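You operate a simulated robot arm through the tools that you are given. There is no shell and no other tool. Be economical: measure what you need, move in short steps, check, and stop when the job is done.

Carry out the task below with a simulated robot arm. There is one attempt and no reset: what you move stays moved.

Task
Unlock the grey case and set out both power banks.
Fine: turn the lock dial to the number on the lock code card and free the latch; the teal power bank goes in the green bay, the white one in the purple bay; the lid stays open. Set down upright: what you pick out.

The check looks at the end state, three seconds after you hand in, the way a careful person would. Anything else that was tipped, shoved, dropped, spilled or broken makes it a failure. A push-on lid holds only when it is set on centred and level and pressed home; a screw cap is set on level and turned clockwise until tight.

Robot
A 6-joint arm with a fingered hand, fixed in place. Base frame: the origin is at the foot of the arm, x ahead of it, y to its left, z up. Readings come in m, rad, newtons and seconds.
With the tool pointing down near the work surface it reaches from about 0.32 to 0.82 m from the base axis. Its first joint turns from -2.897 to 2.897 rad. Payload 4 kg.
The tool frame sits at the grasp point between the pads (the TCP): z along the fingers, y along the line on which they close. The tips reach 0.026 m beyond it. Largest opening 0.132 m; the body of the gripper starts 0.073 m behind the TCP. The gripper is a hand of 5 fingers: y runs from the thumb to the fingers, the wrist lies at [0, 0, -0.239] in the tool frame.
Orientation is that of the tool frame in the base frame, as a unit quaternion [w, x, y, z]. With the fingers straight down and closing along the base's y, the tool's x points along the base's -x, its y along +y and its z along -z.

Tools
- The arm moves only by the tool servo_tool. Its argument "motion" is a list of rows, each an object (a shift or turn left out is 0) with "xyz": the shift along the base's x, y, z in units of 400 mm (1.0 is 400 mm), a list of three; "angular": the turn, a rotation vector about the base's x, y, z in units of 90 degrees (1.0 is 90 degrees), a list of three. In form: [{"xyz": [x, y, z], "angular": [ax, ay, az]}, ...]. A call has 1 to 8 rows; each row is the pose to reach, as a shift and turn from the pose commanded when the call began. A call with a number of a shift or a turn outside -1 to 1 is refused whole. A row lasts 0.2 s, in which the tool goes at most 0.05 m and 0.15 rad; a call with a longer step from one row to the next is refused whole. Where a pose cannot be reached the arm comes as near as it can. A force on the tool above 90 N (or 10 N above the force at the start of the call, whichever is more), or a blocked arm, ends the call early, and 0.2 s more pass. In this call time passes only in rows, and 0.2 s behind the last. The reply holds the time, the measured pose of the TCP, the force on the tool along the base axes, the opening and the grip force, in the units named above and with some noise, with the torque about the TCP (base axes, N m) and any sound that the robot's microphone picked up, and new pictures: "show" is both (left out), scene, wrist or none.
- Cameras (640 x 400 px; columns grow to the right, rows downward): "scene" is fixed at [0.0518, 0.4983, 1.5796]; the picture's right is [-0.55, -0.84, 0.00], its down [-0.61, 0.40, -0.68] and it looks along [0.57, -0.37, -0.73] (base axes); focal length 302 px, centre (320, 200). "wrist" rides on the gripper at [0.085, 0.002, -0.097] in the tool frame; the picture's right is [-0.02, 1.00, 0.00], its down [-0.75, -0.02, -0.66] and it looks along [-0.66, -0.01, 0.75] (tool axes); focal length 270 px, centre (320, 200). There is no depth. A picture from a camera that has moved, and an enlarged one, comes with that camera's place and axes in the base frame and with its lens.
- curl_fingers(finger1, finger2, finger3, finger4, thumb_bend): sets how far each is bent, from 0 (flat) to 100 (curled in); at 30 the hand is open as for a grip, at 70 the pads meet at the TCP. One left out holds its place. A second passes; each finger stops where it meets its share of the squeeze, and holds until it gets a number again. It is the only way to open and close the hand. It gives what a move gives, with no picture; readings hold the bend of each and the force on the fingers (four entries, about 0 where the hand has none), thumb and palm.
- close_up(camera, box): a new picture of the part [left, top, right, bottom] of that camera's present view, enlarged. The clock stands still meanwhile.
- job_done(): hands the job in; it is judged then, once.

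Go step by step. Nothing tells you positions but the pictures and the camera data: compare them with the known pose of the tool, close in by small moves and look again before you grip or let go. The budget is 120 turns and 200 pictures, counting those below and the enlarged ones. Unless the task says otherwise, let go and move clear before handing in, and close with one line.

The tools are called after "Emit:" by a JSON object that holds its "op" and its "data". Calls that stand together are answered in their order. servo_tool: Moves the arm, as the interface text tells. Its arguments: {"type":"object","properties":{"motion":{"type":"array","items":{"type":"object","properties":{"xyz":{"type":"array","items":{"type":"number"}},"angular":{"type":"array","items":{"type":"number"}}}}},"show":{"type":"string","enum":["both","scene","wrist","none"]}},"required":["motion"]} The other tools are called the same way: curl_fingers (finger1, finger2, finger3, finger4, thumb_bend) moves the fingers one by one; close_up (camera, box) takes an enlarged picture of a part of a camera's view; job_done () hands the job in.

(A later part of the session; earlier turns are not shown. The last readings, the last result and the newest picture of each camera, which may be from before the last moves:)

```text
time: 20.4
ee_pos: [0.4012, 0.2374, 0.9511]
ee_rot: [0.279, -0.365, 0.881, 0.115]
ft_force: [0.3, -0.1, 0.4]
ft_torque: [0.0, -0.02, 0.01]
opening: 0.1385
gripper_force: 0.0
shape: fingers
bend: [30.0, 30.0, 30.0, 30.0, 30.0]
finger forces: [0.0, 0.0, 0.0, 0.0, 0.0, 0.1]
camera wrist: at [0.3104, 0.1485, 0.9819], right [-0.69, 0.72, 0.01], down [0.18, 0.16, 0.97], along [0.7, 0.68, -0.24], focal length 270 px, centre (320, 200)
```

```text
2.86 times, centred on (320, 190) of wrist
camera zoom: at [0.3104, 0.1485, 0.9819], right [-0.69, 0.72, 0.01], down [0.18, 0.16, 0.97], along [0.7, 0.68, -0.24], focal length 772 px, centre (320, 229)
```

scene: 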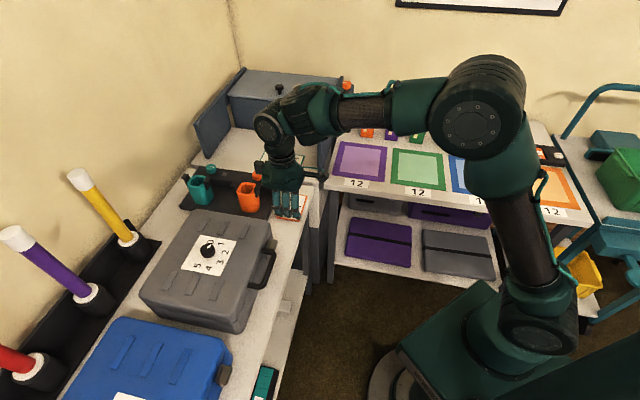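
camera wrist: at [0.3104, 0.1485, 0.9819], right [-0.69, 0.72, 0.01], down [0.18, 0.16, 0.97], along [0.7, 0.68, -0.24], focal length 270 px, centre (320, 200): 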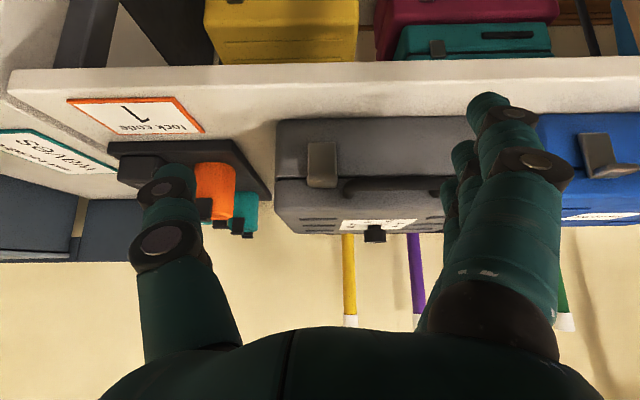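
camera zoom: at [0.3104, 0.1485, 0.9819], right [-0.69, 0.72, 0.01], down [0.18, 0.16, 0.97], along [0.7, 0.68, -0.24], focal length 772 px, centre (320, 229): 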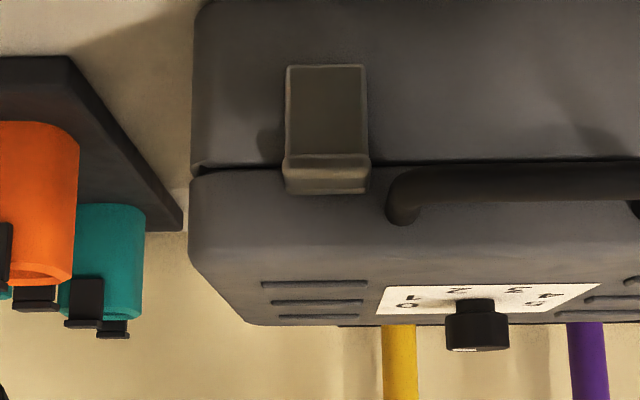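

Emit:
{"op": "close_up", "data": {"camera": "wrist", "box": [540, 100, 640, 230]}}

Emit:
{"op": "close_up", "data": {"camera": "wrist", "box": [290, 130, 350, 200]}}

Emit:
{"op": "close_up", "data": {"camera": "scene", "box": [180, 330, 260, 400]}}

```text
3.08 times, centred on (590, 165) of wrist
camera zoom: at [0.3104, 0.1485, 0.9819], right [-0.69, 0.72, 0.01], down [0.18, 0.16, 0.97], along [0.7, 0.68, -0.24], focal length 832 px, centre (-511, 308)
```

zoom: 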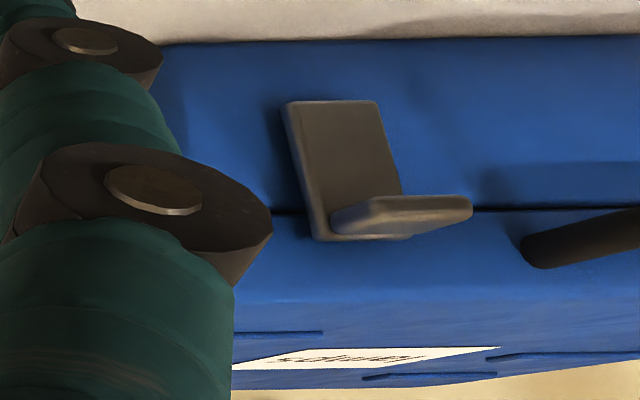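

```text
5.71 times, centred on (320, 165) of wrist
camera zoom: at [0.3104, 0.1485, 0.9819], right [-0.69, 0.72, 0.01], down [0.18, 0.16, 0.97], along [0.7, 0.68, -0.24], focal length 1544 px, centre (320, 400)
```

zoom: 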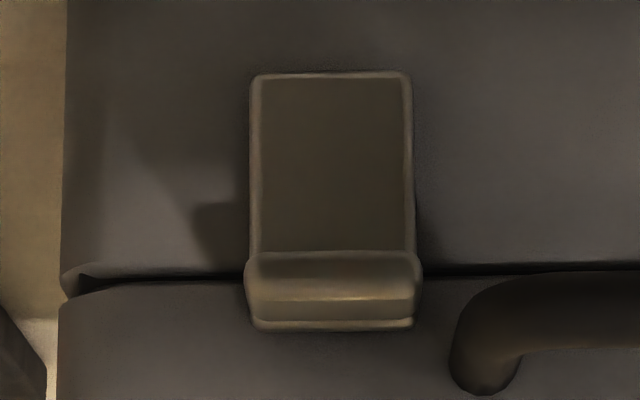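

```text
5.71 times, centred on (220, 365) of scene
camera zoom: at [0.0518, 0.4983, 1.5796], right [-0.55, -0.84, 0.0], down [-0.61, 0.4, -0.68], along [0.57, -0.37, -0.73], focal length 1725 px, centre (891, -743)
```

zoom: 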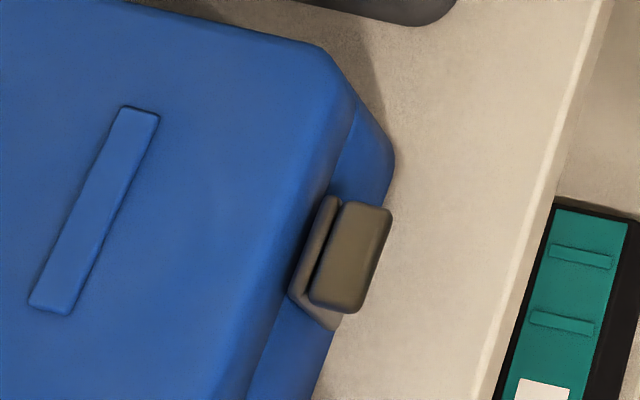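

The latch is an L-shaped flap: a plate over the seam with a pull tab sticking out at its top, so it should swing out and down about its lower edge. I'll go back and press the tab down again, further and with an outward arc.

Emit:
{"op": "curl_fingers", "data": {"finger1": 60, "finger2": 60, "finger3": 30}}

Emit:
{"op": "servo_tool", "data": {"motion": [{"xyz": [0.02, -0.03, 0.05], "angular": [-0.055, 0.055, 0]}, {"xyz": [0.09, -0.02, 0.11], "angular": [-0.11, 0.11, 0]}, {"xyz": [0.18, 0.02, 0.13], "angular": [-0.165, 0.165, 0]}, {"xyz": [0.27, 0.07, 0.12], "angular": [-0.22, 0.22, 0]}, {"xyz": [0.37, 0.119, 0.1], "angular": [-0.275, 0.275, 0]}, {"xyz": [0.37, 0.119, 0.02], "angular": [-0.275, 0.275, 0]}, {"xyz": [0.37, 0.119, -0.04], "angular": [-0.275, 0.275, 0]}], "show": "none"}}

Emit:
{"op": "close_up", "data": {"camera": "scene", "box": [220, 200, 300, 260]}}

```text
time: 21.4
ee_pos: [0.4009, 0.2369, 0.9519]
ee_rot: [0.277, -0.366, 0.881, 0.116]
ft_force: [0.0, 0.1, 0.1]
ft_torque: [-0.01, -0.03, 0.01]
opening: 0.091
gripper_force: 0.0
shape: fingers
bend: [60.0, 60.0, 30.0, 30.0, 30.0]
finger forces: [0.0, 0.0, 0.0, 0.1, 0.1, 0.0]
```

```text
time: 23.0
ee_pos: [0.5485, 0.2835, 0.9354]
ee_rot: [0.0, -0.382, 0.924, -0.001]
ft_force: [0.0, -0.1, -0.4]
ft_torque: [-0.02, 0.0, 0.03]
opening: 0.0909
gripper_force: 0.2
shape: fingers
bend: [60.0, 60.0, 30.0, 30.0, 30.0]
finger forces: [0.0, 0.0, 0.0, 0.6, 0.1, 0.0]
```

```text
6.67 times, centred on (260, 230) of scene
camera zoom: at [0.0518, 0.4983, 1.5796], right [-0.55, -0.84, 0.0], down [-0.61, 0.4, -0.68], along [0.57, -0.37, -0.73], focal length 2013 px, centre (720, 0)
```

zoom: 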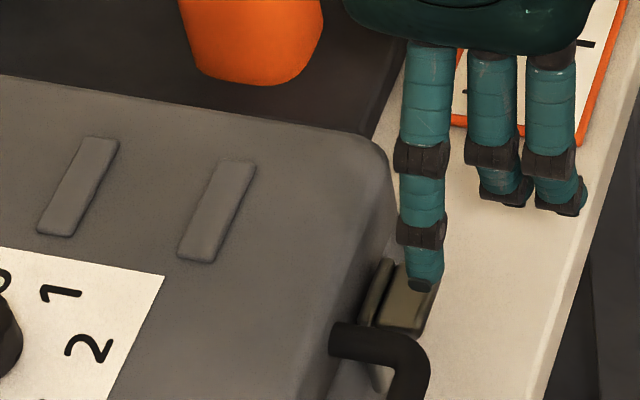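

Emit:
{"op": "servo_tool", "data": {"motion": [{"xyz": [0, 0, -0.02]}, {"xyz": [0, 0, -0.04]}, {"xyz": [0, 0, -0.06]}, {"xyz": [-0.006, -0.006, -0.075]}, {"xyz": [-0.012, -0.012, -0.09]}], "show": "none"}}

Emit:
{"op": "close_up", "data": {"camera": "scene", "box": [220, 200, 300, 260]}}

```text
time: 24.1
ee_pos: [0.5514, 0.2808, 0.9138]
ee_rot: [0.01, -0.379, 0.925, 0.0]
ft_force: [-5.2, -10.4, 27.1]
ft_torque: [1.83, 1.13, 0.86]
opening: 0.0909
gripper_force: 16.6
shape: fingers
bend: [60.0, 60.0, 26.0, 26.0, 30.0]
finger forces: [0.1, 0.1, 14.7, 18.3, 0.0, 0.0]
stopped in row 5: the force on the tool passed its limit at 96 N (the readings are from after the stop); the commanded pose is now the measured one
```

```text
6.67 times, centred on (260, 230) of scene
camera zoom: at [0.0518, 0.4983, 1.5796], right [-0.55, -0.84, 0.0], down [-0.61, 0.4, -0.68], along [0.57, -0.37, -0.73], focal length 2013 px, centre (720, 0)
```

zoom: 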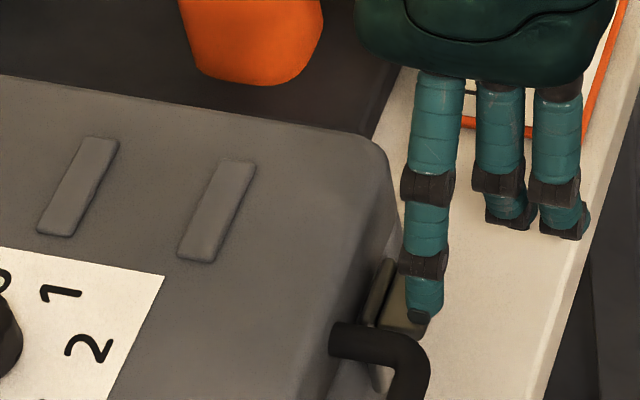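

Pressing down doesn't move it, even at ~90 N, so the tab must be lifted or pulled. I'll back off, turn the hand 90°, and pinch the tab with the thumb on top and fingers under it, which lets me try lifting and pulling.

Emit:
{"op": "servo_tool", "data": {"motion": [{"xyz": [-0.01, -0.01, 0.08], "angular": [0, 0, 0]}, {"xyz": [-0.06, -0.03, 0.17], "angular": [0, 0, 0.09]}, {"xyz": [-0.12, -0.03, 0.24], "angular": [0, 0, 0.18]}, {"xyz": [-0.2, -0.02, 0.3], "angular": [0, 0, 0.27]}, {"xyz": [-0.29, -0.02, 0.34], "angular": [0, 0, 0.36]}, {"xyz": [-0.29, -0.02, 0.34], "angular": [0, 0, 0.45]}, {"xyz": [-0.29, -0.02, 0.34], "angular": [0, 0, 0.54]}], "show": "none"}}

Emit:
{"op": "servo_tool", "data": {"motion": [{"angular": [0, 0, 0.09]}, {"angular": [0, 0, 0.18]}, {"angular": [0, 0, 0.27]}, {"angular": [0, 0, 0.36]}, {"angular": [0, 0, 0.46]}]}}

Emit:
{"op": "curl_fingers", "data": {"finger1": 45, "finger2": 45, "finger3": 45, "finger4": 45, "thumb_bend": 45}}

```text
time: 25.7
ee_pos: [0.4345, 0.2716, 1.0474]
ee_rot: [-0.008, 0.727, -0.687, -0.004]
ft_force: [-0.1, 0.6, 0.5]
ft_torque: [0.01, 0.04, -0.01]
opening: 0.0909
gripper_force: 0.0
shape: fingers
bend: [60.0, 60.0, 30.0, 30.0, 30.0]
finger forces: [0.0, 0.1, 0.0, 0.0, 0.0, 0.0]
```

```text
refused: row 5 steps farther than a row can; nothing moved
```

```text
time: 26.7
ee_pos: [0.4354, 0.272, 1.0488]
ee_rot: [-0.008, 0.726, -0.687, -0.003]
ft_force: [-0.1, 0.3, 0.0]
ft_torque: [0.01, -0.01, 0.01]
opening: 0.0912
gripper_force: 0.0
shape: fingers
bend: [45.0, 45.0, 45.0, 45.0, 45.0]
finger forces: [0.1, 0.0, 0.1, 0.1, 0.0, 0.0]
```

Emit:
{"op": "servo_tool", "data": {"motion": [{"angular": [0, 0, 0.09]}, {"angular": [0, 0, 0.18]}, {"angular": [0, 0, 0.27]}, {"angular": [0, 0, 0.36]}, {"angular": [0, 0, 0.44]}, {"angular": [0, 0, 0.465]}], "show": "none"}}

Emit:
{"op": "servo_tool", "data": {"motion": [{"angular": [0.06, -0.06, 0]}, {"angular": [0.12, -0.12, 0]}, {"angular": [0.18, -0.18, 0]}, {"angular": [0.24, -0.24, 0]}, {"angular": [0.3, -0.3, 0]}, {"angular": [0.35, -0.35, 0]}]}}

```text
time: 28.1
ee_pos: [0.4284, 0.3216, 1.0941]
ee_rot: [-0.01, 0.91, -0.412, -0.044]
ft_force: [-0.1, 0.3, -0.3]
ft_torque: [0.02, 0.03, 0.01]
opening: 0.0911
gripper_force: 0.1
shape: fingers
bend: [45.0, 45.0, 45.0, 45.0, 45.0]
finger forces: [0.0, 0.0, 0.0, 0.1, 0.1, 0.0]
out of reach, approached as far as the arm can: row 4, 5, 6
```

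```text
time: 29.5
ee_pos: [0.3772, 0.3864, 1.1071]
ee_rot: [-0.364, 0.839, -0.393, 0.093]
ft_force: [-1.5, -0.1, -0.5]
ft_torque: [-0.04, 0.02, -0.04]
opening: 0.0908
gripper_force: 0.2
shape: fingers
bend: [45.0, 45.0, 45.0, 45.0, 45.0]
finger forces: [0.0, 0.1, 0.1, 0.0, 0.0, 0.0]
out of reach, approached as far as the arm can: row 1, 2, 3, 4, 5, 6
camera wrist: at [0.3901, 0.2697, 1.1634], right [-0.61, -0.41, -0.68], down [-0.79, 0.2, 0.58], along [-0.1, 0.89, -0.44], focal length 270 px, centre (320, 200)
```

scene: 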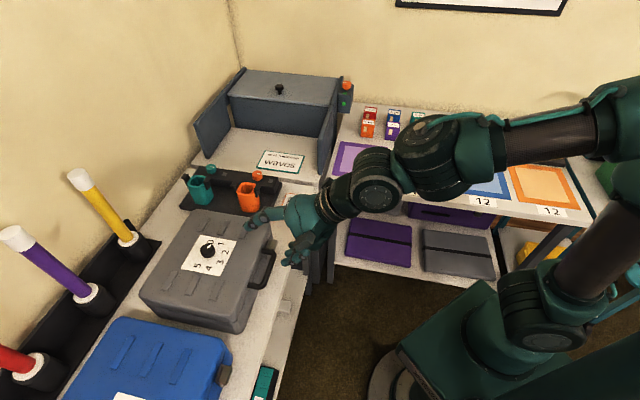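
wrist: 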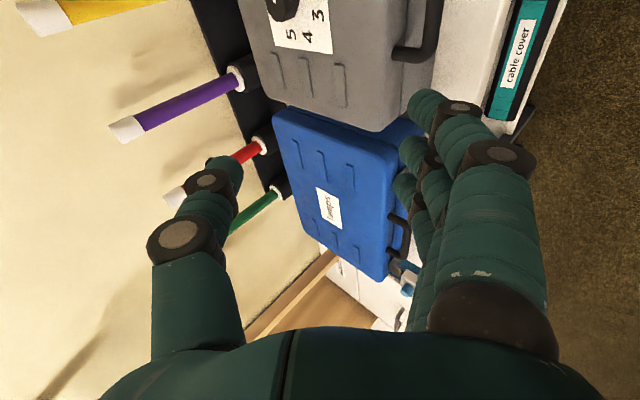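

The wrist ran near its limits close in, but the hand orientation is about what I want. I'll move the commanded pose outward toward the latch and see whether it becomes reachable.

Emit:
{"op": "servo_tool", "data": {"motion": [{"xyz": [0.04, 0.04, 0.0]}, {"xyz": [0.08, 0.08, 0.0]}, {"xyz": [0.12, 0.12, 0.0]}]}}

```text
time: 30.3
ee_pos: [0.4251, 0.4329, 1.1093]
ee_rot: [-0.364, 0.839, -0.394, 0.092]
ft_force: [-0.8, -0.2, 0.3]
ft_torque: [0.01, 0.05, 0.0]
opening: 0.0911
gripper_force: 0.0
shape: fingers
bend: [45.0, 45.0, 45.0, 45.0, 45.0]
finger forces: [0.0, 0.0, 0.0, 0.0, 0.1, 0.0]
camera wrist: at [0.4378, 0.3175, 1.1646], right [-0.61, -0.41, -0.68], down [-0.79, 0.2, 0.58], along [-0.1, 0.89, -0.44], focal length 270 px, centre (320, 200)
```

scene: 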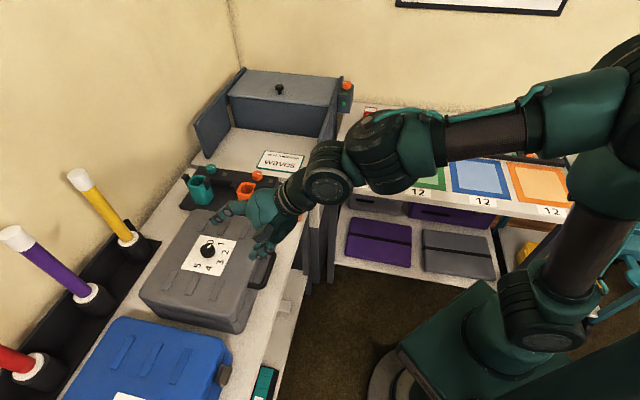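
wrist: 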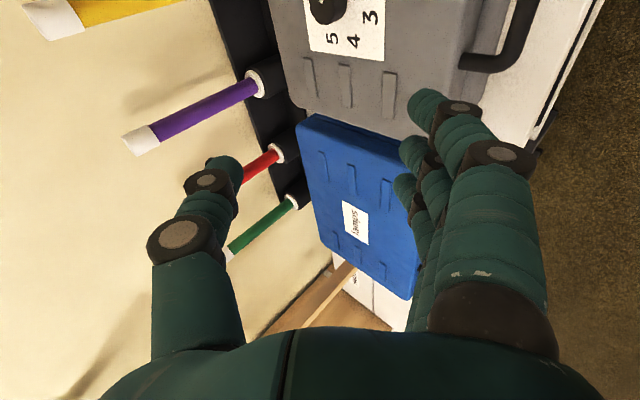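

The approach fits badly because the thumb would hit the lid. Better: go back to the earlier yaw, pitch the hand forward, and use the top finger (3) to lift the tab from below. First I'll undo this tilt.

Emit:
{"op": "servo_tool", "data": {"motion": [{"xyz": [0, -0.02, 0.02], "angular": [-0.06, 0.06, 0]}, {"xyz": [0, -0.06, 0.03], "angular": [-0.12, 0.12, 0]}, {"xyz": [0, -0.1, 0.04], "angular": [-0.18, 0.18, 0]}, {"xyz": [0, -0.15, 0.04], "angular": [-0.24, 0.24, 0]}, {"xyz": [0, -0.2, 0.04], "angular": [-0.3, 0.3, 0]}, {"xyz": [0, -0.25, 0.04], "angular": [-0.34, 0.34, 0]}], "show": "none"}}

Emit:
{"op": "servo_tool", "data": {"motion": [{"angular": [0, 0, -0.09]}, {"angular": [0, 0, -0.18]}, {"angular": [0, 0, -0.27]}, {"angular": [0, 0, -0.36]}, {"angular": [0, 0, -0.45]}, {"angular": [0, 0, -0.54]}, {"angular": [0, 0, -0.63]}, {"angular": [0, 0, -0.72]}], "show": "none"}}

```text
time: 31.7
ee_pos: [0.4251, 0.3325, 1.124]
ee_rot: [-0.015, 0.899, -0.438, -0.031]
ft_force: [0.6, -0.3, -0.2]
ft_torque: [0.03, 0.02, 0.01]
opening: 0.091
gripper_force: 0.1
shape: fingers
bend: [45.0, 45.0, 45.0, 45.0, 45.0]
finger forces: [0.0, 0.1, 0.0, 0.0, 0.0, 0.0]
```

```text
time: 33.5
ee_pos: [0.4256, 0.3322, 1.1233]
ee_rot: [0.03, -0.524, 0.851, 0.016]
ft_force: [0.1, -0.3, -0.7]
ft_torque: [-0.01, 0.02, 0.0]
opening: 0.0912
gripper_force: 0.1
shape: fingers
bend: [45.0, 45.0, 45.0, 45.0, 45.0]
finger forces: [0.1, 0.1, 0.1, 0.0, 0.0, 0.0]
```

Emit:
{"op": "servo_tool", "data": {"motion": [{"xyz": [0.02, -0.08, -0.06], "angular": [0, 0, -0.07]}, {"xyz": [0.05, -0.16, -0.12], "angular": [0, 0, -0.14]}, {"xyz": [0.08, -0.24, -0.18], "angular": [0, 0, -0.2]}, {"xyz": [0.1, -0.3, -0.25], "angular": [0, 0, -0.2]}], "show": "none"}}

Emit:
{"op": "curl_fingers", "data": {"finger1": 60, "finger2": 60, "finger3": 30, "finger4": 100, "thumb_bend": 30}}

Emit:
{"op": "servo_tool", "data": {"motion": [{"angular": [0.06, -0.06, 0]}, {"angular": [0.12, -0.12, 0]}, {"angular": [0.18, -0.18, 0]}, {"angular": [0.24, -0.24, 0]}, {"angular": [0.3, -0.3, 0]}, {"angular": [0.36, -0.36, 0]}, {"angular": [0.42, -0.42, 0]}, {"angular": [0.48, -0.48, 0]}]}}

```text
time: 34.5
ee_pos: [0.4645, 0.2125, 1.0238]
ee_rot: [0.032, -0.385, 0.922, 0.011]
ft_force: [0.3, 0.4, 0.0]
ft_torque: [0.01, 0.03, -0.01]
opening: 0.091
gripper_force: 0.0
shape: fingers
bend: [45.0, 45.0, 45.0, 45.0, 45.0]
finger forces: [0.0, 0.0, 0.0, 0.1, 0.0, 0.0]
```

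```text
time: 35.5
ee_pos: [0.4639, 0.2126, 1.0243]
ee_rot: [0.032, -0.385, 0.922, 0.012]
ft_force: [-0.4, -0.4, -0.6]
ft_torque: [0.01, -0.03, 0.01]
opening: 0.0907
gripper_force: 0.0
shape: fingers
bend: [60.0, 60.0, 30.0, 100.0, 30.0]
finger forces: [0.0, 0.0, 0.1, 0.1, 0.0, 0.0]
```

```text
time: 37.3
ee_pos: [0.4666, 0.2119, 1.0237]
ee_rot: [0.498, -0.324, 0.779, 0.203]
ft_force: [-0.7, -0.6, 0.6]
ft_torque: [0.04, 0.02, 0.02]
opening: 0.0909
gripper_force: 0.0
shape: fingers
bend: [60.0, 60.0, 30.0, 100.0, 30.0]
finger forces: [0.1, 0.1, 0.0, 0.0, 0.1, 0.0]
camera wrist: at [0.3773, 0.1252, 0.9881], right [-0.7, 0.71, 0.01], down [-0.19, -0.2, 0.96], along [0.69, 0.67, 0.28], focal length 270 px, centre (320, 200)
```

scene: 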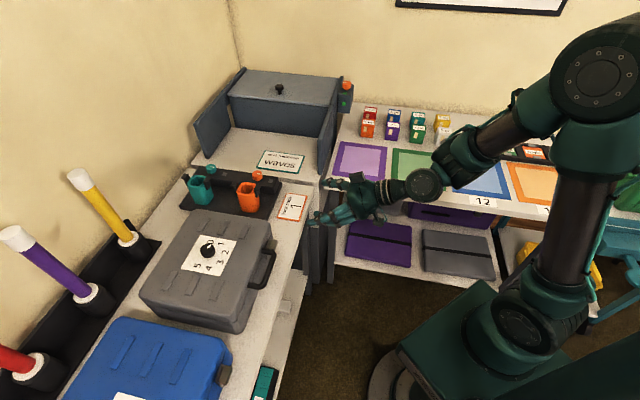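
wrist: 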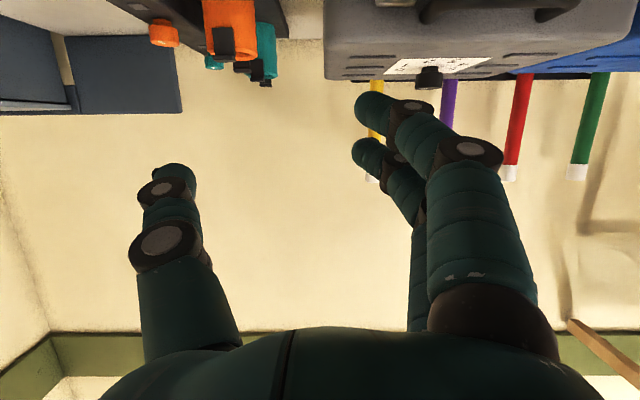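

The forward pitch works. Now I'll lower in front of the case so finger 3 is level with the underside of the tab.

Emit:
{"op": "servo_tool", "data": {"motion": [{"xyz": [0.012, 0.012, -0.1]}, {"xyz": [0.024, 0.026, -0.2]}, {"xyz": [0.036, 0.04, -0.3]}, {"xyz": [0.051, 0.055, -0.4]}]}}

Emit:
{"op": "close_up", "data": {"camera": "scene", "box": [220, 190, 320, 270]}}

```text
time: 38.3
ee_pos: [0.499, 0.2384, 0.8599]
ee_rot: [0.496, -0.325, 0.779, 0.204]
ft_force: [0.8, 0.2, 0.1]
ft_torque: [0.01, 0.0, 0.02]
opening: 0.091
gripper_force: 0.0
shape: fingers
bend: [60.0, 60.0, 30.0, 100.0, 30.0]
finger forces: [0.1, 0.1, 0.0, 0.0, 0.1, 0.1]
out of reach, approached as far as the arm can: row 1, 2, 3, 4
camera wrist: at [0.4093, 0.1504, 0.8249], right [-0.7, 0.71, 0.01], down [-0.19, -0.2, 0.96], along [0.69, 0.67, 0.28], focal length 270 px, centre (320, 200)
```

scene: 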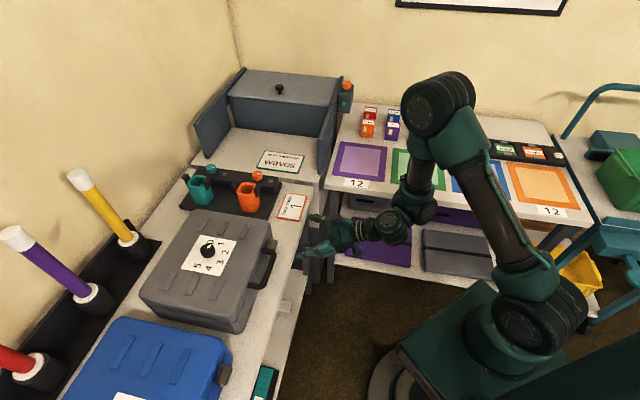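
wrist: 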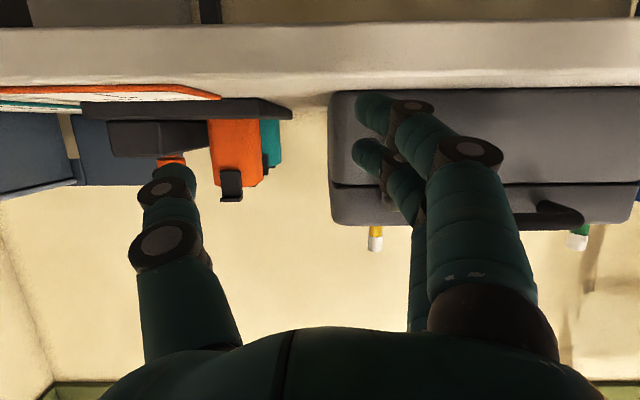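

```text
5.00 times, centred on (270, 230) of scene
camera zoom: at [0.0518, 0.4983, 1.5796], right [-0.55, -0.84, 0.0], down [-0.61, 0.4, -0.68], along [0.57, -0.37, -0.73], focal length 1509 px, centre (570, 50)
```

zoom: 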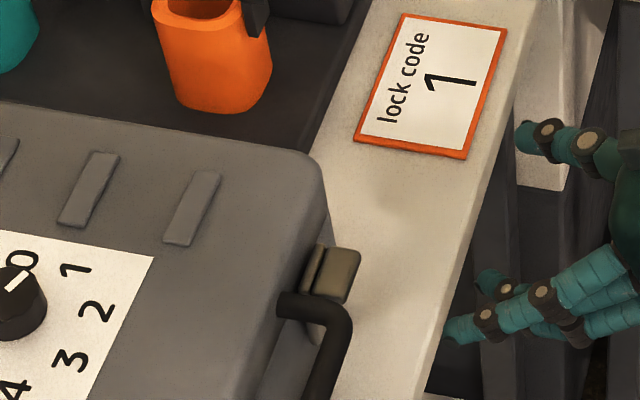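

Finger 3's tip is about 6 cm in front of the tab and just below its height. I'll advance under the tab.

Emit:
{"op": "servo_tool", "data": {"motion": [{"xyz": [0.04, 0.04, 0.0]}, {"xyz": [0.08, 0.08, 0.0]}, {"xyz": [0.1, 0.1, 0.0]}]}}

Emit:
{"op": "close_up", "data": {"camera": "scene", "box": [220, 200, 300, 260]}}

Emit:
{"op": "close_up", "data": {"camera": "wrist", "box": [300, 40, 500, 200]}}

```text
time: 39.1
ee_pos: [0.5377, 0.2772, 0.8611]
ee_rot: [0.497, -0.324, 0.779, 0.203]
ft_force: [-1.1, 0.3, 0.8]
ft_torque: [-0.02, -0.02, -0.01]
opening: 0.0908
gripper_force: 0.0
shape: fingers
bend: [60.0, 60.0, 30.0, 100.0, 30.0]
finger forces: [0.1, 0.0, 0.0, 0.1, 0.1, 0.0]
camera wrist: at [0.4496, 0.1906, 0.8258], right [-0.7, 0.71, 0.01], down [-0.19, -0.2, 0.96], along [0.69, 0.67, 0.28], focal length 270 px, centre (320, 200)
```

scene: 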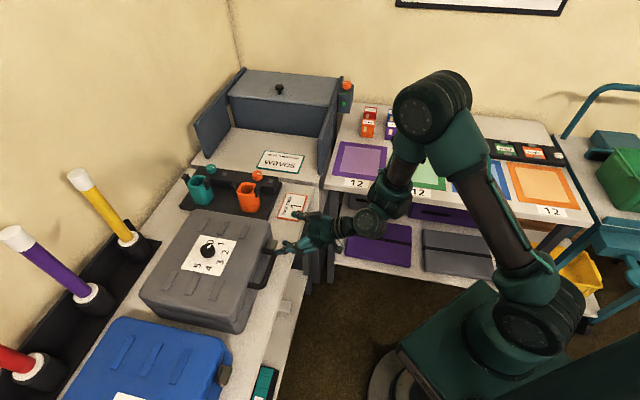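
wrist: 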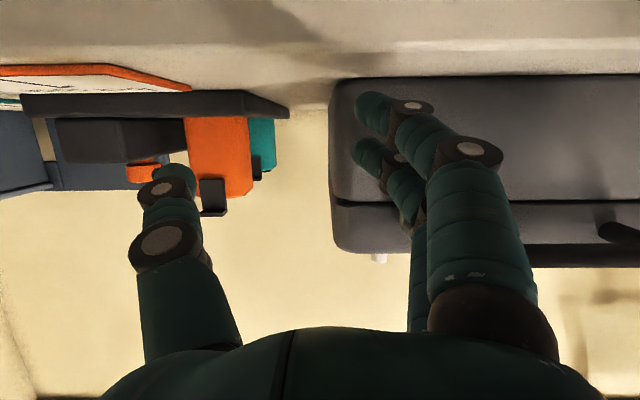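

```text
6.67 times, centred on (260, 230) of scene
camera zoom: at [0.0518, 0.4983, 1.5796], right [-0.55, -0.84, 0.0], down [-0.61, 0.4, -0.68], along [0.57, -0.37, -0.73], focal length 2013 px, centre (720, 0)
```

zoom: 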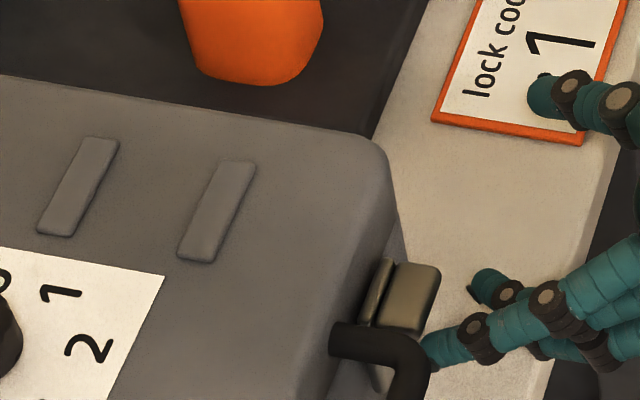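

```text
2.50 times, centred on (400, 120) of wrist
camera zoom: at [0.4496, 0.1906, 0.8258], right [-0.7, 0.71, 0.01], down [-0.19, -0.2, 0.96], along [0.69, 0.67, 0.28], focal length 676 px, centre (120, 400)
```

zoom: 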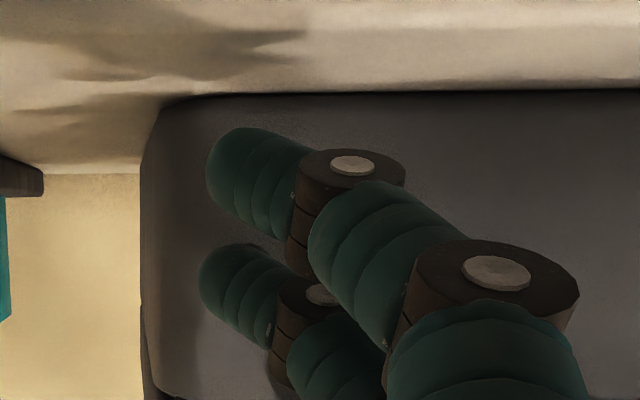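

The tip is at the tab's underside edge. I'll go 8 mm further in and lift.

Emit:
{"op": "servo_tool", "data": {"motion": [{"xyz": [0.014, 0.014, 0.0]}, {"xyz": [0.014, 0.014, 0.025]}, {"xyz": [0.014, 0.014, 0.05]}, {"xyz": [0.014, 0.014, 0.075]}, {"xyz": [0.014, 0.014, 0.1]}], "show": "wrist"}}

Emit:
{"op": "close_up", "data": {"camera": "scene", "box": [220, 200, 300, 260]}}

```text
time: 40.1
ee_pos: [0.5372, 0.2807, 0.8791]
ee_rot: [0.484, -0.334, 0.785, 0.196]
ft_force: [-0.5, 0.0, -13.1]
ft_torque: [-0.89, -0.45, -0.04]
opening: 0.0909
gripper_force: 6.4
shape: fingers
bend: [60.0, 60.0, 32.0, 100.0, 30.0]
finger forces: [0.0, 0.0, 12.6, 0.0, 0.0, 0.1]
stopped in row 5: the force on the tool passed its limit at 100 N (the readings are from after the stop); the commanded pose is now the measured one
camera wrist: at [0.449, 0.1912, 0.8471], right [-0.71, 0.71, 0.0], down [-0.17, -0.18, 0.97], along [0.69, 0.69, 0.25], focal length 270 px, centre (320, 200)
```

wrist: 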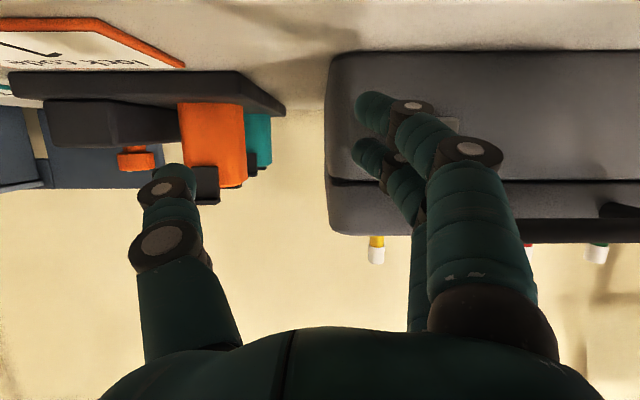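

```text
6.67 times, centred on (260, 230) of scene
camera zoom: at [0.0518, 0.4983, 1.5796], right [-0.55, -0.84, 0.0], down [-0.61, 0.4, -0.68], along [0.57, -0.37, -0.73], focal length 2013 px, centre (720, 0)
```

zoom: 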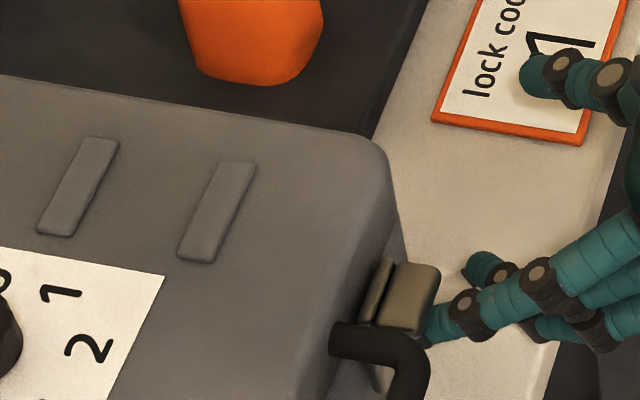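

Lifting is also blocked at 100 N, so perhaps the lock isn't truly released. I'll back away and check the dial position precisely from above.

Emit:
{"op": "servo_tool", "data": {"motion": [{"xyz": [0, 0, -0.03]}, {"xyz": [-0.07, -0.07, -0.02]}, {"xyz": [-0.14, -0.14, 0.02]}, {"xyz": [-0.16, -0.16, 0.12]}, {"xyz": [-0.16, -0.16, 0.23]}, {"xyz": [-0.16, -0.16, 0.34]}, {"xyz": [-0.16, -0.16, 0.45]}], "show": "none"}}

Emit:
{"op": "servo_tool", "data": {"motion": [{"xyz": [0.03, 0.05, 0.02], "angular": [-0.06, 0.06, 0]}, {"xyz": [0.06, 0.12, 0.02], "angular": [-0.12, 0.12, 0]}, {"xyz": [0.09, 0.19, 0.02], "angular": [-0.18, 0.18, 0]}, {"xyz": [0.12, 0.26, 0.02], "angular": [-0.24, 0.24, 0]}, {"xyz": [0.15, 0.33, 0.02], "angular": [-0.3, 0.3, 0]}, {"xyz": [0.18, 0.42, 0.02], "angular": [-0.36, 0.36, 0]}, {"xyz": [0.2, 0.51, 0.02], "angular": [-0.42, 0.42, 0]}, {"xyz": [0.2, 0.6, 0.02], "angular": [-0.48, 0.48, 0]}], "show": "none"}}

Emit:
{"op": "curl_fingers", "data": {"finger1": 30, "finger2": 30, "finger3": 30, "finger4": 30, "thumb_bend": 30}}

```text
time: 41.7
ee_pos: [0.4743, 0.2171, 1.0613]
ee_rot: [0.486, -0.333, 0.784, 0.198]
ft_force: [-0.3, -0.5, 0.7]
ft_torque: [-0.02, 0.01, 0.01]
opening: 0.0908
gripper_force: 0.1
shape: fingers
bend: [60.0, 60.0, 30.0, 100.0, 30.0]
finger forces: [0.0, 0.0, 0.0, 0.0, 0.1, 0.0]
out of reach, approached as far as the arm can: row 3, 4, 5
```

```text
time: 43.5
ee_pos: [0.5532, 0.4582, 1.0708]
ee_rot: [0.017, -0.39, 0.921, 0.008]
ft_force: [-0.2, 0.5, 1.0]
ft_torque: [0.04, -0.03, -0.01]
opening: 0.0906
gripper_force: 0.1
shape: fingers
bend: [60.0, 60.0, 30.0, 100.0, 30.0]
finger forces: [0.0, 0.0, 0.0, 0.1, 0.0, 0.0]
```

```text
time: 44.5
ee_pos: [0.5538, 0.4578, 1.0689]
ee_rot: [0.018, -0.391, 0.92, 0.008]
ft_force: [0.3, 0.3, 0.2]
ft_torque: [-0.04, 0.01, -0.03]
opening: 0.1385
gripper_force: 0.1
shape: fingers
bend: [30.0, 30.0, 30.0, 30.0, 30.0]
finger forces: [0.0, 0.0, 0.1, 0.0, 0.0, 0.0]
```

Emit:
{"op": "servo_tool", "data": {"motion": [{"xyz": [0.03, 0.08, 0], "angular": [-0.06, 0.06, 0]}, {"xyz": [0.06, 0.14, 0], "angular": [-0.12, 0.12, 0]}, {"xyz": [0.09, 0.17, 0], "angular": [-0.17, 0.17, 0]}], "show": "wrist"}}

Emit:
{"op": "close_up", "data": {"camera": "wrist", "box": [250, 70, 400, 170]}}

```text
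time: 45.3
ee_pos: [0.5324, 0.4712, 1.0064]
ee_rot: [-0.156, -0.385, 0.908, -0.061]
ft_force: [-2.1, 0.6, 2.7]
ft_torque: [-0.02, -0.22, 0.07]
opening: 0.1388
gripper_force: 0.0
shape: fingers
bend: [30.0, 30.0, 30.0, 30.0, 30.0]
finger forces: [0.1, 0.1, 0.1, 0.0, 0.0, 0.0]
out of reach, approached as far as the arm can: row 1, 2, 3
camera wrist: at [0.4969, 0.4363, 1.1261], right [-0.71, 0.71, 0.0], down [0.66, 0.65, 0.37], along [0.26, 0.26, -0.93], focal length 270 px, centre (320, 200)
```

wrist: 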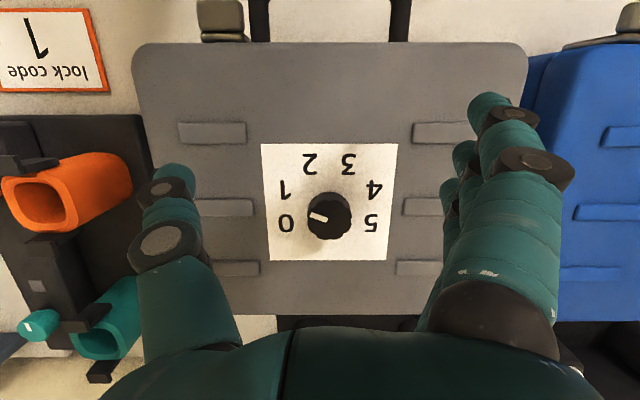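

```text
4.00 times, centred on (325, 120) of wrist
camera zoom: at [0.4969, 0.4363, 1.1261], right [-0.71, 0.71, 0.0], down [0.66, 0.65, 0.37], along [0.26, 0.26, -0.93], focal length 1081 px, centre (300, 520)
```

zoom: 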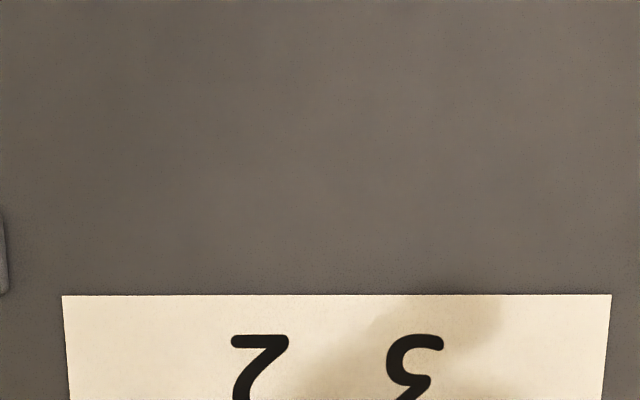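

Emit:
{"op": "close_up", "data": {"camera": "wrist", "box": [260, 140, 400, 265]}}

Emit:
{"op": "close_up", "data": {"camera": "wrist", "box": [170, 0, 290, 80]}}

```text
3.20 times, centred on (330, 202) of wrist
camera zoom: at [0.4969, 0.4363, 1.1261], right [-0.71, 0.71, 0.0], down [0.66, 0.65, 0.37], along [0.26, 0.26, -0.93], focal length 865 px, centre (288, 192)
```

zoom: 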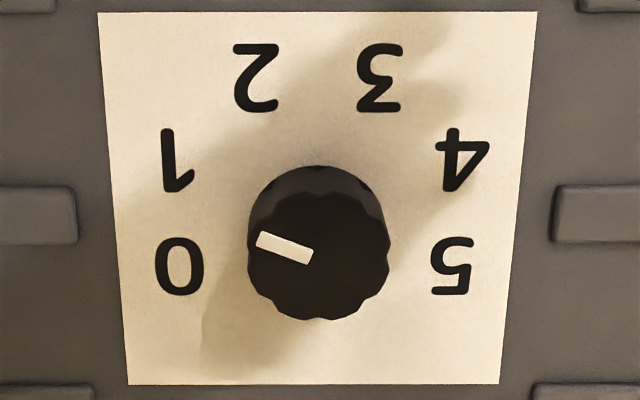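

```text
5.00 times, centred on (230, 40) of wrist
camera zoom: at [0.4969, 0.4363, 1.1261], right [-0.71, 0.71, 0.0], down [0.66, 0.65, 0.37], along [0.26, 0.26, -0.93], focal length 1351 px, centre (770, 1000)
```

zoom: 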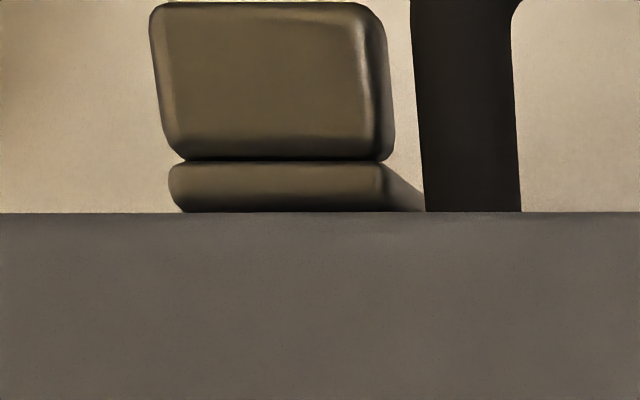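

The dial is clearly on 1, so the lock should be released. My lift may have caught the tab's corner next to the handle, so I'll retry with finger 3 further left and deeper under the tab.

Emit:
{"op": "servo_tool", "data": {"motion": [{"xyz": [-0.02, -0.1, 0.06], "angular": [0.06, -0.06, 0]}, {"xyz": [-0.04, -0.2, 0.1], "angular": [0.12, -0.12, 0]}, {"xyz": [-0.06, -0.3, 0.125], "angular": [0.17, -0.17, 0]}, {"xyz": [-0.07, -0.4, 0.125], "angular": [0.23, -0.23, 0]}, {"xyz": [-0.08, -0.5, 0.125], "angular": [0.29, -0.29, 0]}, {"xyz": [-0.09, -0.58, 0.125], "angular": [0.35, -0.35, 0]}, {"xyz": [-0.1, -0.64, 0.125], "angular": [0.41, -0.41, 0]}], "show": "none"}}

Emit:
{"op": "curl_fingers", "data": {"finger1": 60, "finger2": 60, "finger3": 30, "finger4": 100}}

Emit:
{"op": "servo_tool", "data": {"motion": [{"xyz": [0, 0, -0.05], "angular": [0.06, -0.06, 0]}, {"xyz": [0, 0, -0.12], "angular": [0.12, -0.12, 0]}, {"xyz": [0.01, 0.01, -0.2], "angular": [0.18, -0.18, 0]}, {"xyz": [0.02, 0.02, -0.3], "angular": [0.24, -0.24, 0]}, {"xyz": [0.03, 0.03, -0.4], "angular": [0.24, -0.24, 0]}]}}

```text
time: 46.9
ee_pos: [0.7258, 0.328, 1.1186]
ee_rot: [0.252, -0.38, 0.883, 0.11]
ft_force: [-1.5, 2.9, 1.5]
ft_torque: [-0.28, -0.15, -0.19]
opening: 0.1392
gripper_force: 0.1
shape: fingers
bend: [30.0, 30.0, 30.0, 30.0, 30.0]
finger forces: [0.0, 0.0, 0.0, 0.0, 0.1, 0.0]
out of reach, approached as far as the arm can: row 3, 4, 5, 6, 7
```

```text
time: 47.9
ee_pos: [0.7286, 0.3245, 1.1161]
ee_rot: [0.25, -0.377, 0.885, 0.109]
ft_force: [-0.4, -0.3, 0.1]
ft_torque: [0.02, -0.02, -0.04]
opening: 0.0913
gripper_force: 0.1
shape: fingers
bend: [60.0, 60.0, 30.0, 100.0, 30.0]
finger forces: [0.0, 0.1, 0.0, 0.1, 0.0, 0.0]
```

```text
time: 49.1
ee_pos: [0.9147, 0.2714, 0.9848]
ee_rot: [0.454, -0.355, 0.779, 0.246]
ft_force: [-0.4, 0.0, 3.0]
ft_torque: [-0.22, 0.12, -0.06]
opening: 0.0909
gripper_force: 0.1
shape: fingers
bend: [60.0, 60.0, 30.0, 100.0, 30.0]
finger forces: [0.0, 0.0, 0.1, 0.0, 0.0, 0.1]
out of reach, approached as far as the arm can: row 1, 2, 3, 4, 5
camera wrist: at [0.8323, 0.1751, 0.9551], right [-0.77, 0.63, 0.08], down [-0.09, -0.23, 0.97], along [0.63, 0.74, 0.23], focal length 270 px, centre (320, 200)
```

scene: 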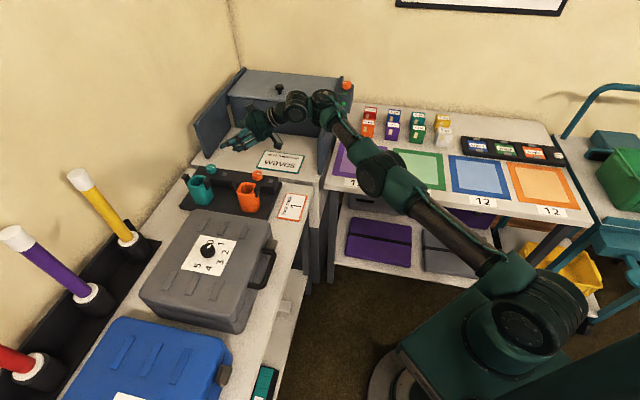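
wrist: 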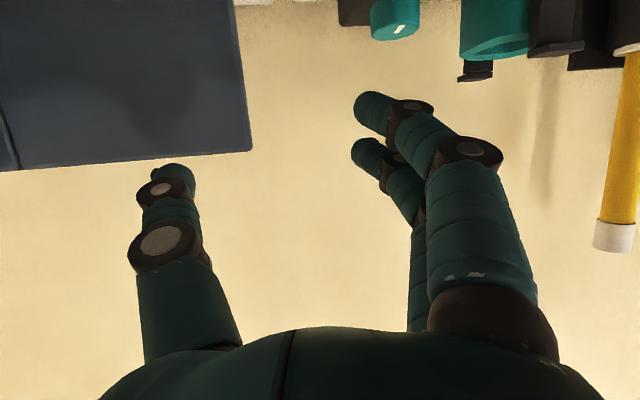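

The arm slipped into a stretched-out posture over the stage; nothing looks touched. I'll retreat upward and back carefully.

Emit:
{"op": "servo_tool", "data": {"motion": [{"xyz": [0, 0.0, 0.1], "angular": [-0.04, 0.04, 0]}, {"xyz": [-0.04, 0, 0.2], "angular": [-0.08, 0.08, 0]}, {"xyz": [-0.1, 0.0, 0.3], "angular": [-0.12, 0.12, 0]}, {"xyz": [-0.2, 0.0, 0.35], "angular": [-0.16, 0.16, 0]}], "show": "scene"}}

```text
time: 50.1
ee_pos: [0.7964, 0.2302, 1.1058]
ee_rot: [0.301, -0.374, 0.857, 0.189]
ft_force: [-0.4, 1.0, -3.2]
ft_torque: [0.09, -0.09, -0.01]
opening: 0.0907
gripper_force: 0.1
shape: fingers
bend: [60.0, 60.0, 30.0, 100.0, 30.0]
finger forces: [0.1, 0.0, 0.1, 0.0, 0.1, 0.0]
out of reach, approached as far as the arm can: row 1, 2, 3, 4
```

scene: 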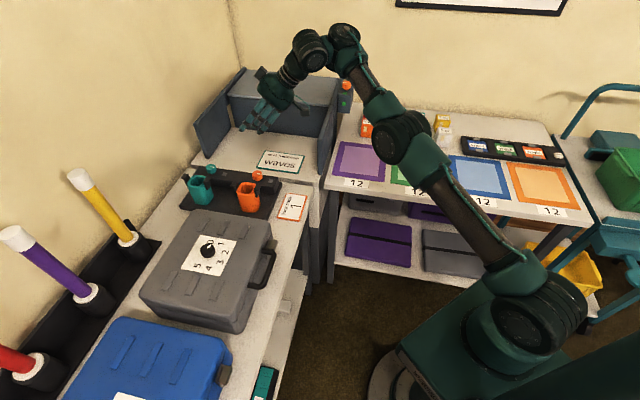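

Emit:
{"op": "servo_tool", "data": {"motion": [{"xyz": [-0.05, 0.0, 0.1], "angular": [-0.03, 0.03, 0]}, {"xyz": [-0.12, 0, 0.16], "angular": [-0.07, 0.07, 0]}, {"xyz": [-0.22, 0.0, 0.2], "angular": [-0.11, 0.11, 0]}, {"xyz": [-0.32, 0.0, 0.2], "angular": [-0.15, 0.15, 0]}, {"xyz": [-0.42, 0.0, 0.2], "angular": [-0.2, 0.2, 0]}, {"xyz": [-0.52, 0.0, 0.2], "angular": [-0.25, 0.25, 0]}]}}

```text
time: 51.5
ee_pos: [0.5898, 0.2023, 1.1664]
ee_rot: [0.072, -0.381, 0.917, 0.095]
ft_force: [0.1, 1.4, -0.6]
ft_torque: [-0.01, 0.0, -0.04]
opening: 0.0909
gripper_force: 0.0
shape: fingers
bend: [60.0, 60.0, 30.0, 100.0, 30.0]
finger forces: [0.0, 0.0, 0.1, 0.1, 0.1, 0.0]
out of reach, approached as far as the arm can: row 1, 2, 3, 4, 5, 6
camera wrist: at [0.5226, 0.1206, 1.2435], right [-0.7, 0.7, 0.13], down [0.5, 0.35, 0.79], along [0.51, 0.62, -0.6], focal length 270 px, centre (320, 200)
```

scene: 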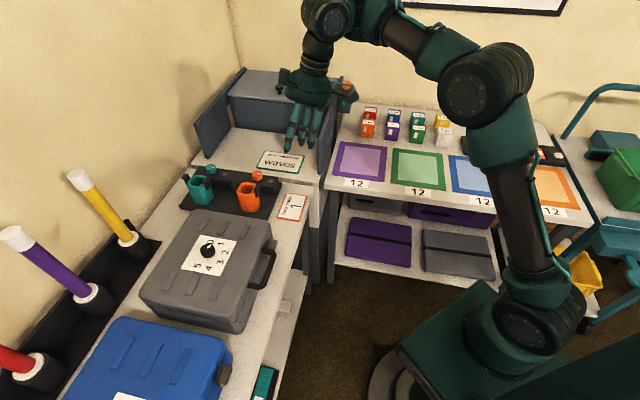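
wrist: 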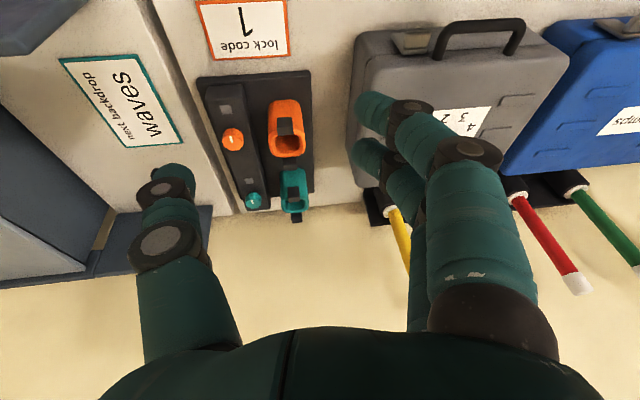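

Emit:
{"op": "servo_tool", "data": {"motion": [{"xyz": [-0.08, 0.005, -0.03], "angular": [-0.05, 0.01, 0]}, {"xyz": [-0.16, 0.01, -0.06], "angular": [-0.1, 0.025, 0]}, {"xyz": [-0.24, 0.015, -0.1], "angular": [-0.147, 0.038, 0]}, {"xyz": [-0.31, 0.025, -0.16], "angular": [-0.147, 0.038, 0]}], "show": "none"}}

Emit:
{"op": "servo_tool", "data": {"motion": [{"xyz": [0, 0, -0.02], "angular": [0.06, -0.06, 0]}, {"xyz": [0, 0, -0.04], "angular": [0.12, -0.12, 0]}, {"xyz": [0, 0, -0.06], "angular": [0.18, -0.18, 0]}, {"xyz": [0, 0, -0.08], "angular": [0.24, -0.24, 0]}, {"xyz": [0, 0, -0.1], "angular": [0.3, -0.3, 0]}, {"xyz": [0, 0, -0.12], "angular": [0.36, -0.36, 0]}, {"xyz": [0, 0, -0.15], "angular": [0.42, -0.42, 0]}, {"xyz": [0, 0, -0.18], "angular": [0.48, -0.48, 0]}], "show": "scene"}}

```text
time: 52.5
ee_pos: [0.4984, 0.2281, 1.1545]
ee_rot: [-0.026, -0.382, 0.924, -0.007]
ft_force: [-1.5, 0.2, 0.4]
ft_torque: [-0.07, -0.06, 0.03]
opening: 0.0909
gripper_force: 0.1
shape: fingers
bend: [60.0, 60.0, 30.0, 100.0, 30.0]
finger forces: [0.0, 0.0, 0.0, 0.1, 0.0, 0.1]
out of reach, approached as far as the arm can: row 2, 3, 4
```

```text
time: 54.3
ee_pos: [0.7487, 0.2433, 1.2349]
ee_rot: [0.376, -0.376, 0.819, 0.218]
ft_force: [-0.8, 1.8, -0.3]
ft_torque: [-0.09, 0.03, -0.08]
opening: 0.0909
gripper_force: 0.1
shape: fingers
bend: [60.0, 60.0, 30.0, 100.0, 30.0]
finger forces: [0.0, 0.0, 0.0, 0.1, 0.0, 0.0]
out of reach, approached as far as the arm can: row 1, 2, 3, 4, 5, 6, 7, 8
```

scene: 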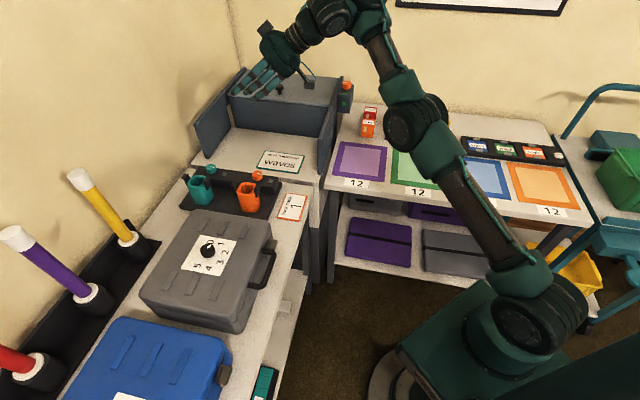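

The wrist is in an awkward joint configuration again. I'll return to a natural upright pose near the start to recover.

Emit:
{"op": "servo_tool", "data": {"motion": [{"xyz": [-0.1, -0.01, 0], "angular": [-0.057, 0.043, -0.006]}, {"xyz": [-0.2, -0.03, 0], "angular": [-0.113, 0.087, -0.011]}, {"xyz": [-0.3, -0.04, 0], "angular": [-0.17, 0.13, -0.017]}, {"xyz": [-0.4, -0.06, 0], "angular": [-0.226, 0.173, -0.022]}, {"xyz": [-0.5, -0.07, 0], "angular": [-0.283, 0.216, -0.028]}, {"xyz": [-0.6, -0.08, 0], "angular": [-0.339, 0.26, -0.034]}, {"xyz": [-0.7, -0.1, 0], "angular": [-0.396, 0.303, -0.039]}, {"xyz": [-0.8, -0.11, 0], "angular": [-0.452, 0.346, -0.045]}], "show": "scene"}}

```text
time: 56.1
ee_pos: [0.4296, 0.2009, 1.2361]
ee_rot: [0.001, -0.392, 0.92, -0.002]
ft_force: [1.8, -0.5, -0.9]
ft_torque: [0.17, 0.15, -0.05]
opening: 0.0911
gripper_force: 0.1
shape: fingers
bend: [60.0, 60.0, 30.0, 100.0, 30.0]
finger forces: [0.0, 0.0, 0.0, 0.1, 0.0, 0.1]
out of reach, approached as far as the arm can: row 1, 2
```

scene: 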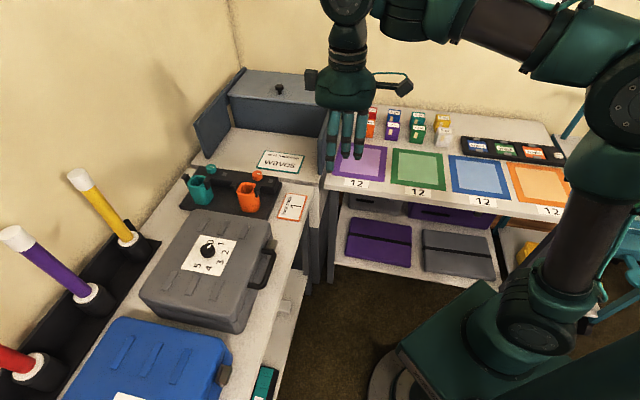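

Emit:
{"op": "servo_tool", "data": {"motion": [{"xyz": [0.017, 0.006, -0.11]}, {"xyz": [0.034, 0.012, -0.22]}, {"xyz": [0.052, 0.018, -0.33]}, {"xyz": [0.07, 0.024, -0.43]}, {"xyz": [0.087, 0.029, -0.53]}], "show": "none"}}

Emit:
{"op": "servo_tool", "data": {"motion": [{"angular": [0.06, -0.06, 0]}, {"angular": [0.12, -0.12, 0]}], "show": "scene"}}

```text
time: 57.3
ee_pos: [0.4665, 0.209, 1.024]
ee_rot: [0.003, -0.381, 0.925, -0.001]
ft_force: [-0.4, -0.4, 0.7]
ft_torque: [0.0, 0.02, 0.03]
opening: 0.0912
gripper_force: 0.0
shape: fingers
bend: [60.0, 60.0, 30.0, 100.0, 30.0]
finger forces: [0.1, 0.0, 0.1, 0.1, 0.0, 0.0]
```

```text
time: 57.9
ee_pos: [0.4672, 0.2109, 1.0244]
ee_rot: [0.125, -0.377, 0.916, 0.05]
ft_force: [-0.9, -0.4, 0.5]
ft_torque: [-0.02, 0.0, -0.01]
opening: 0.0909
gripper_force: 0.0
shape: fingers
bend: [60.0, 60.0, 30.0, 100.0, 30.0]
finger forces: [0.0, 0.0, 0.0, 0.0, 0.0, 0.1]
```

scene: 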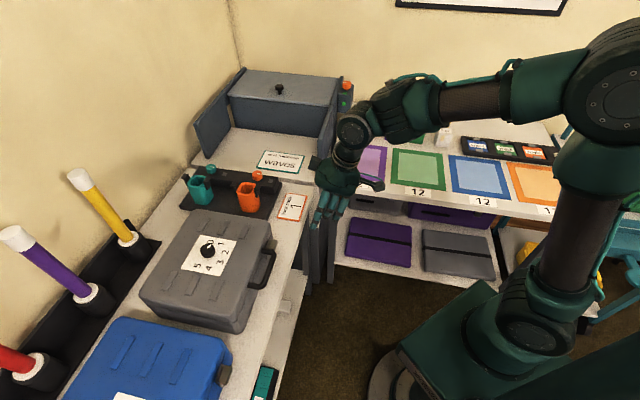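

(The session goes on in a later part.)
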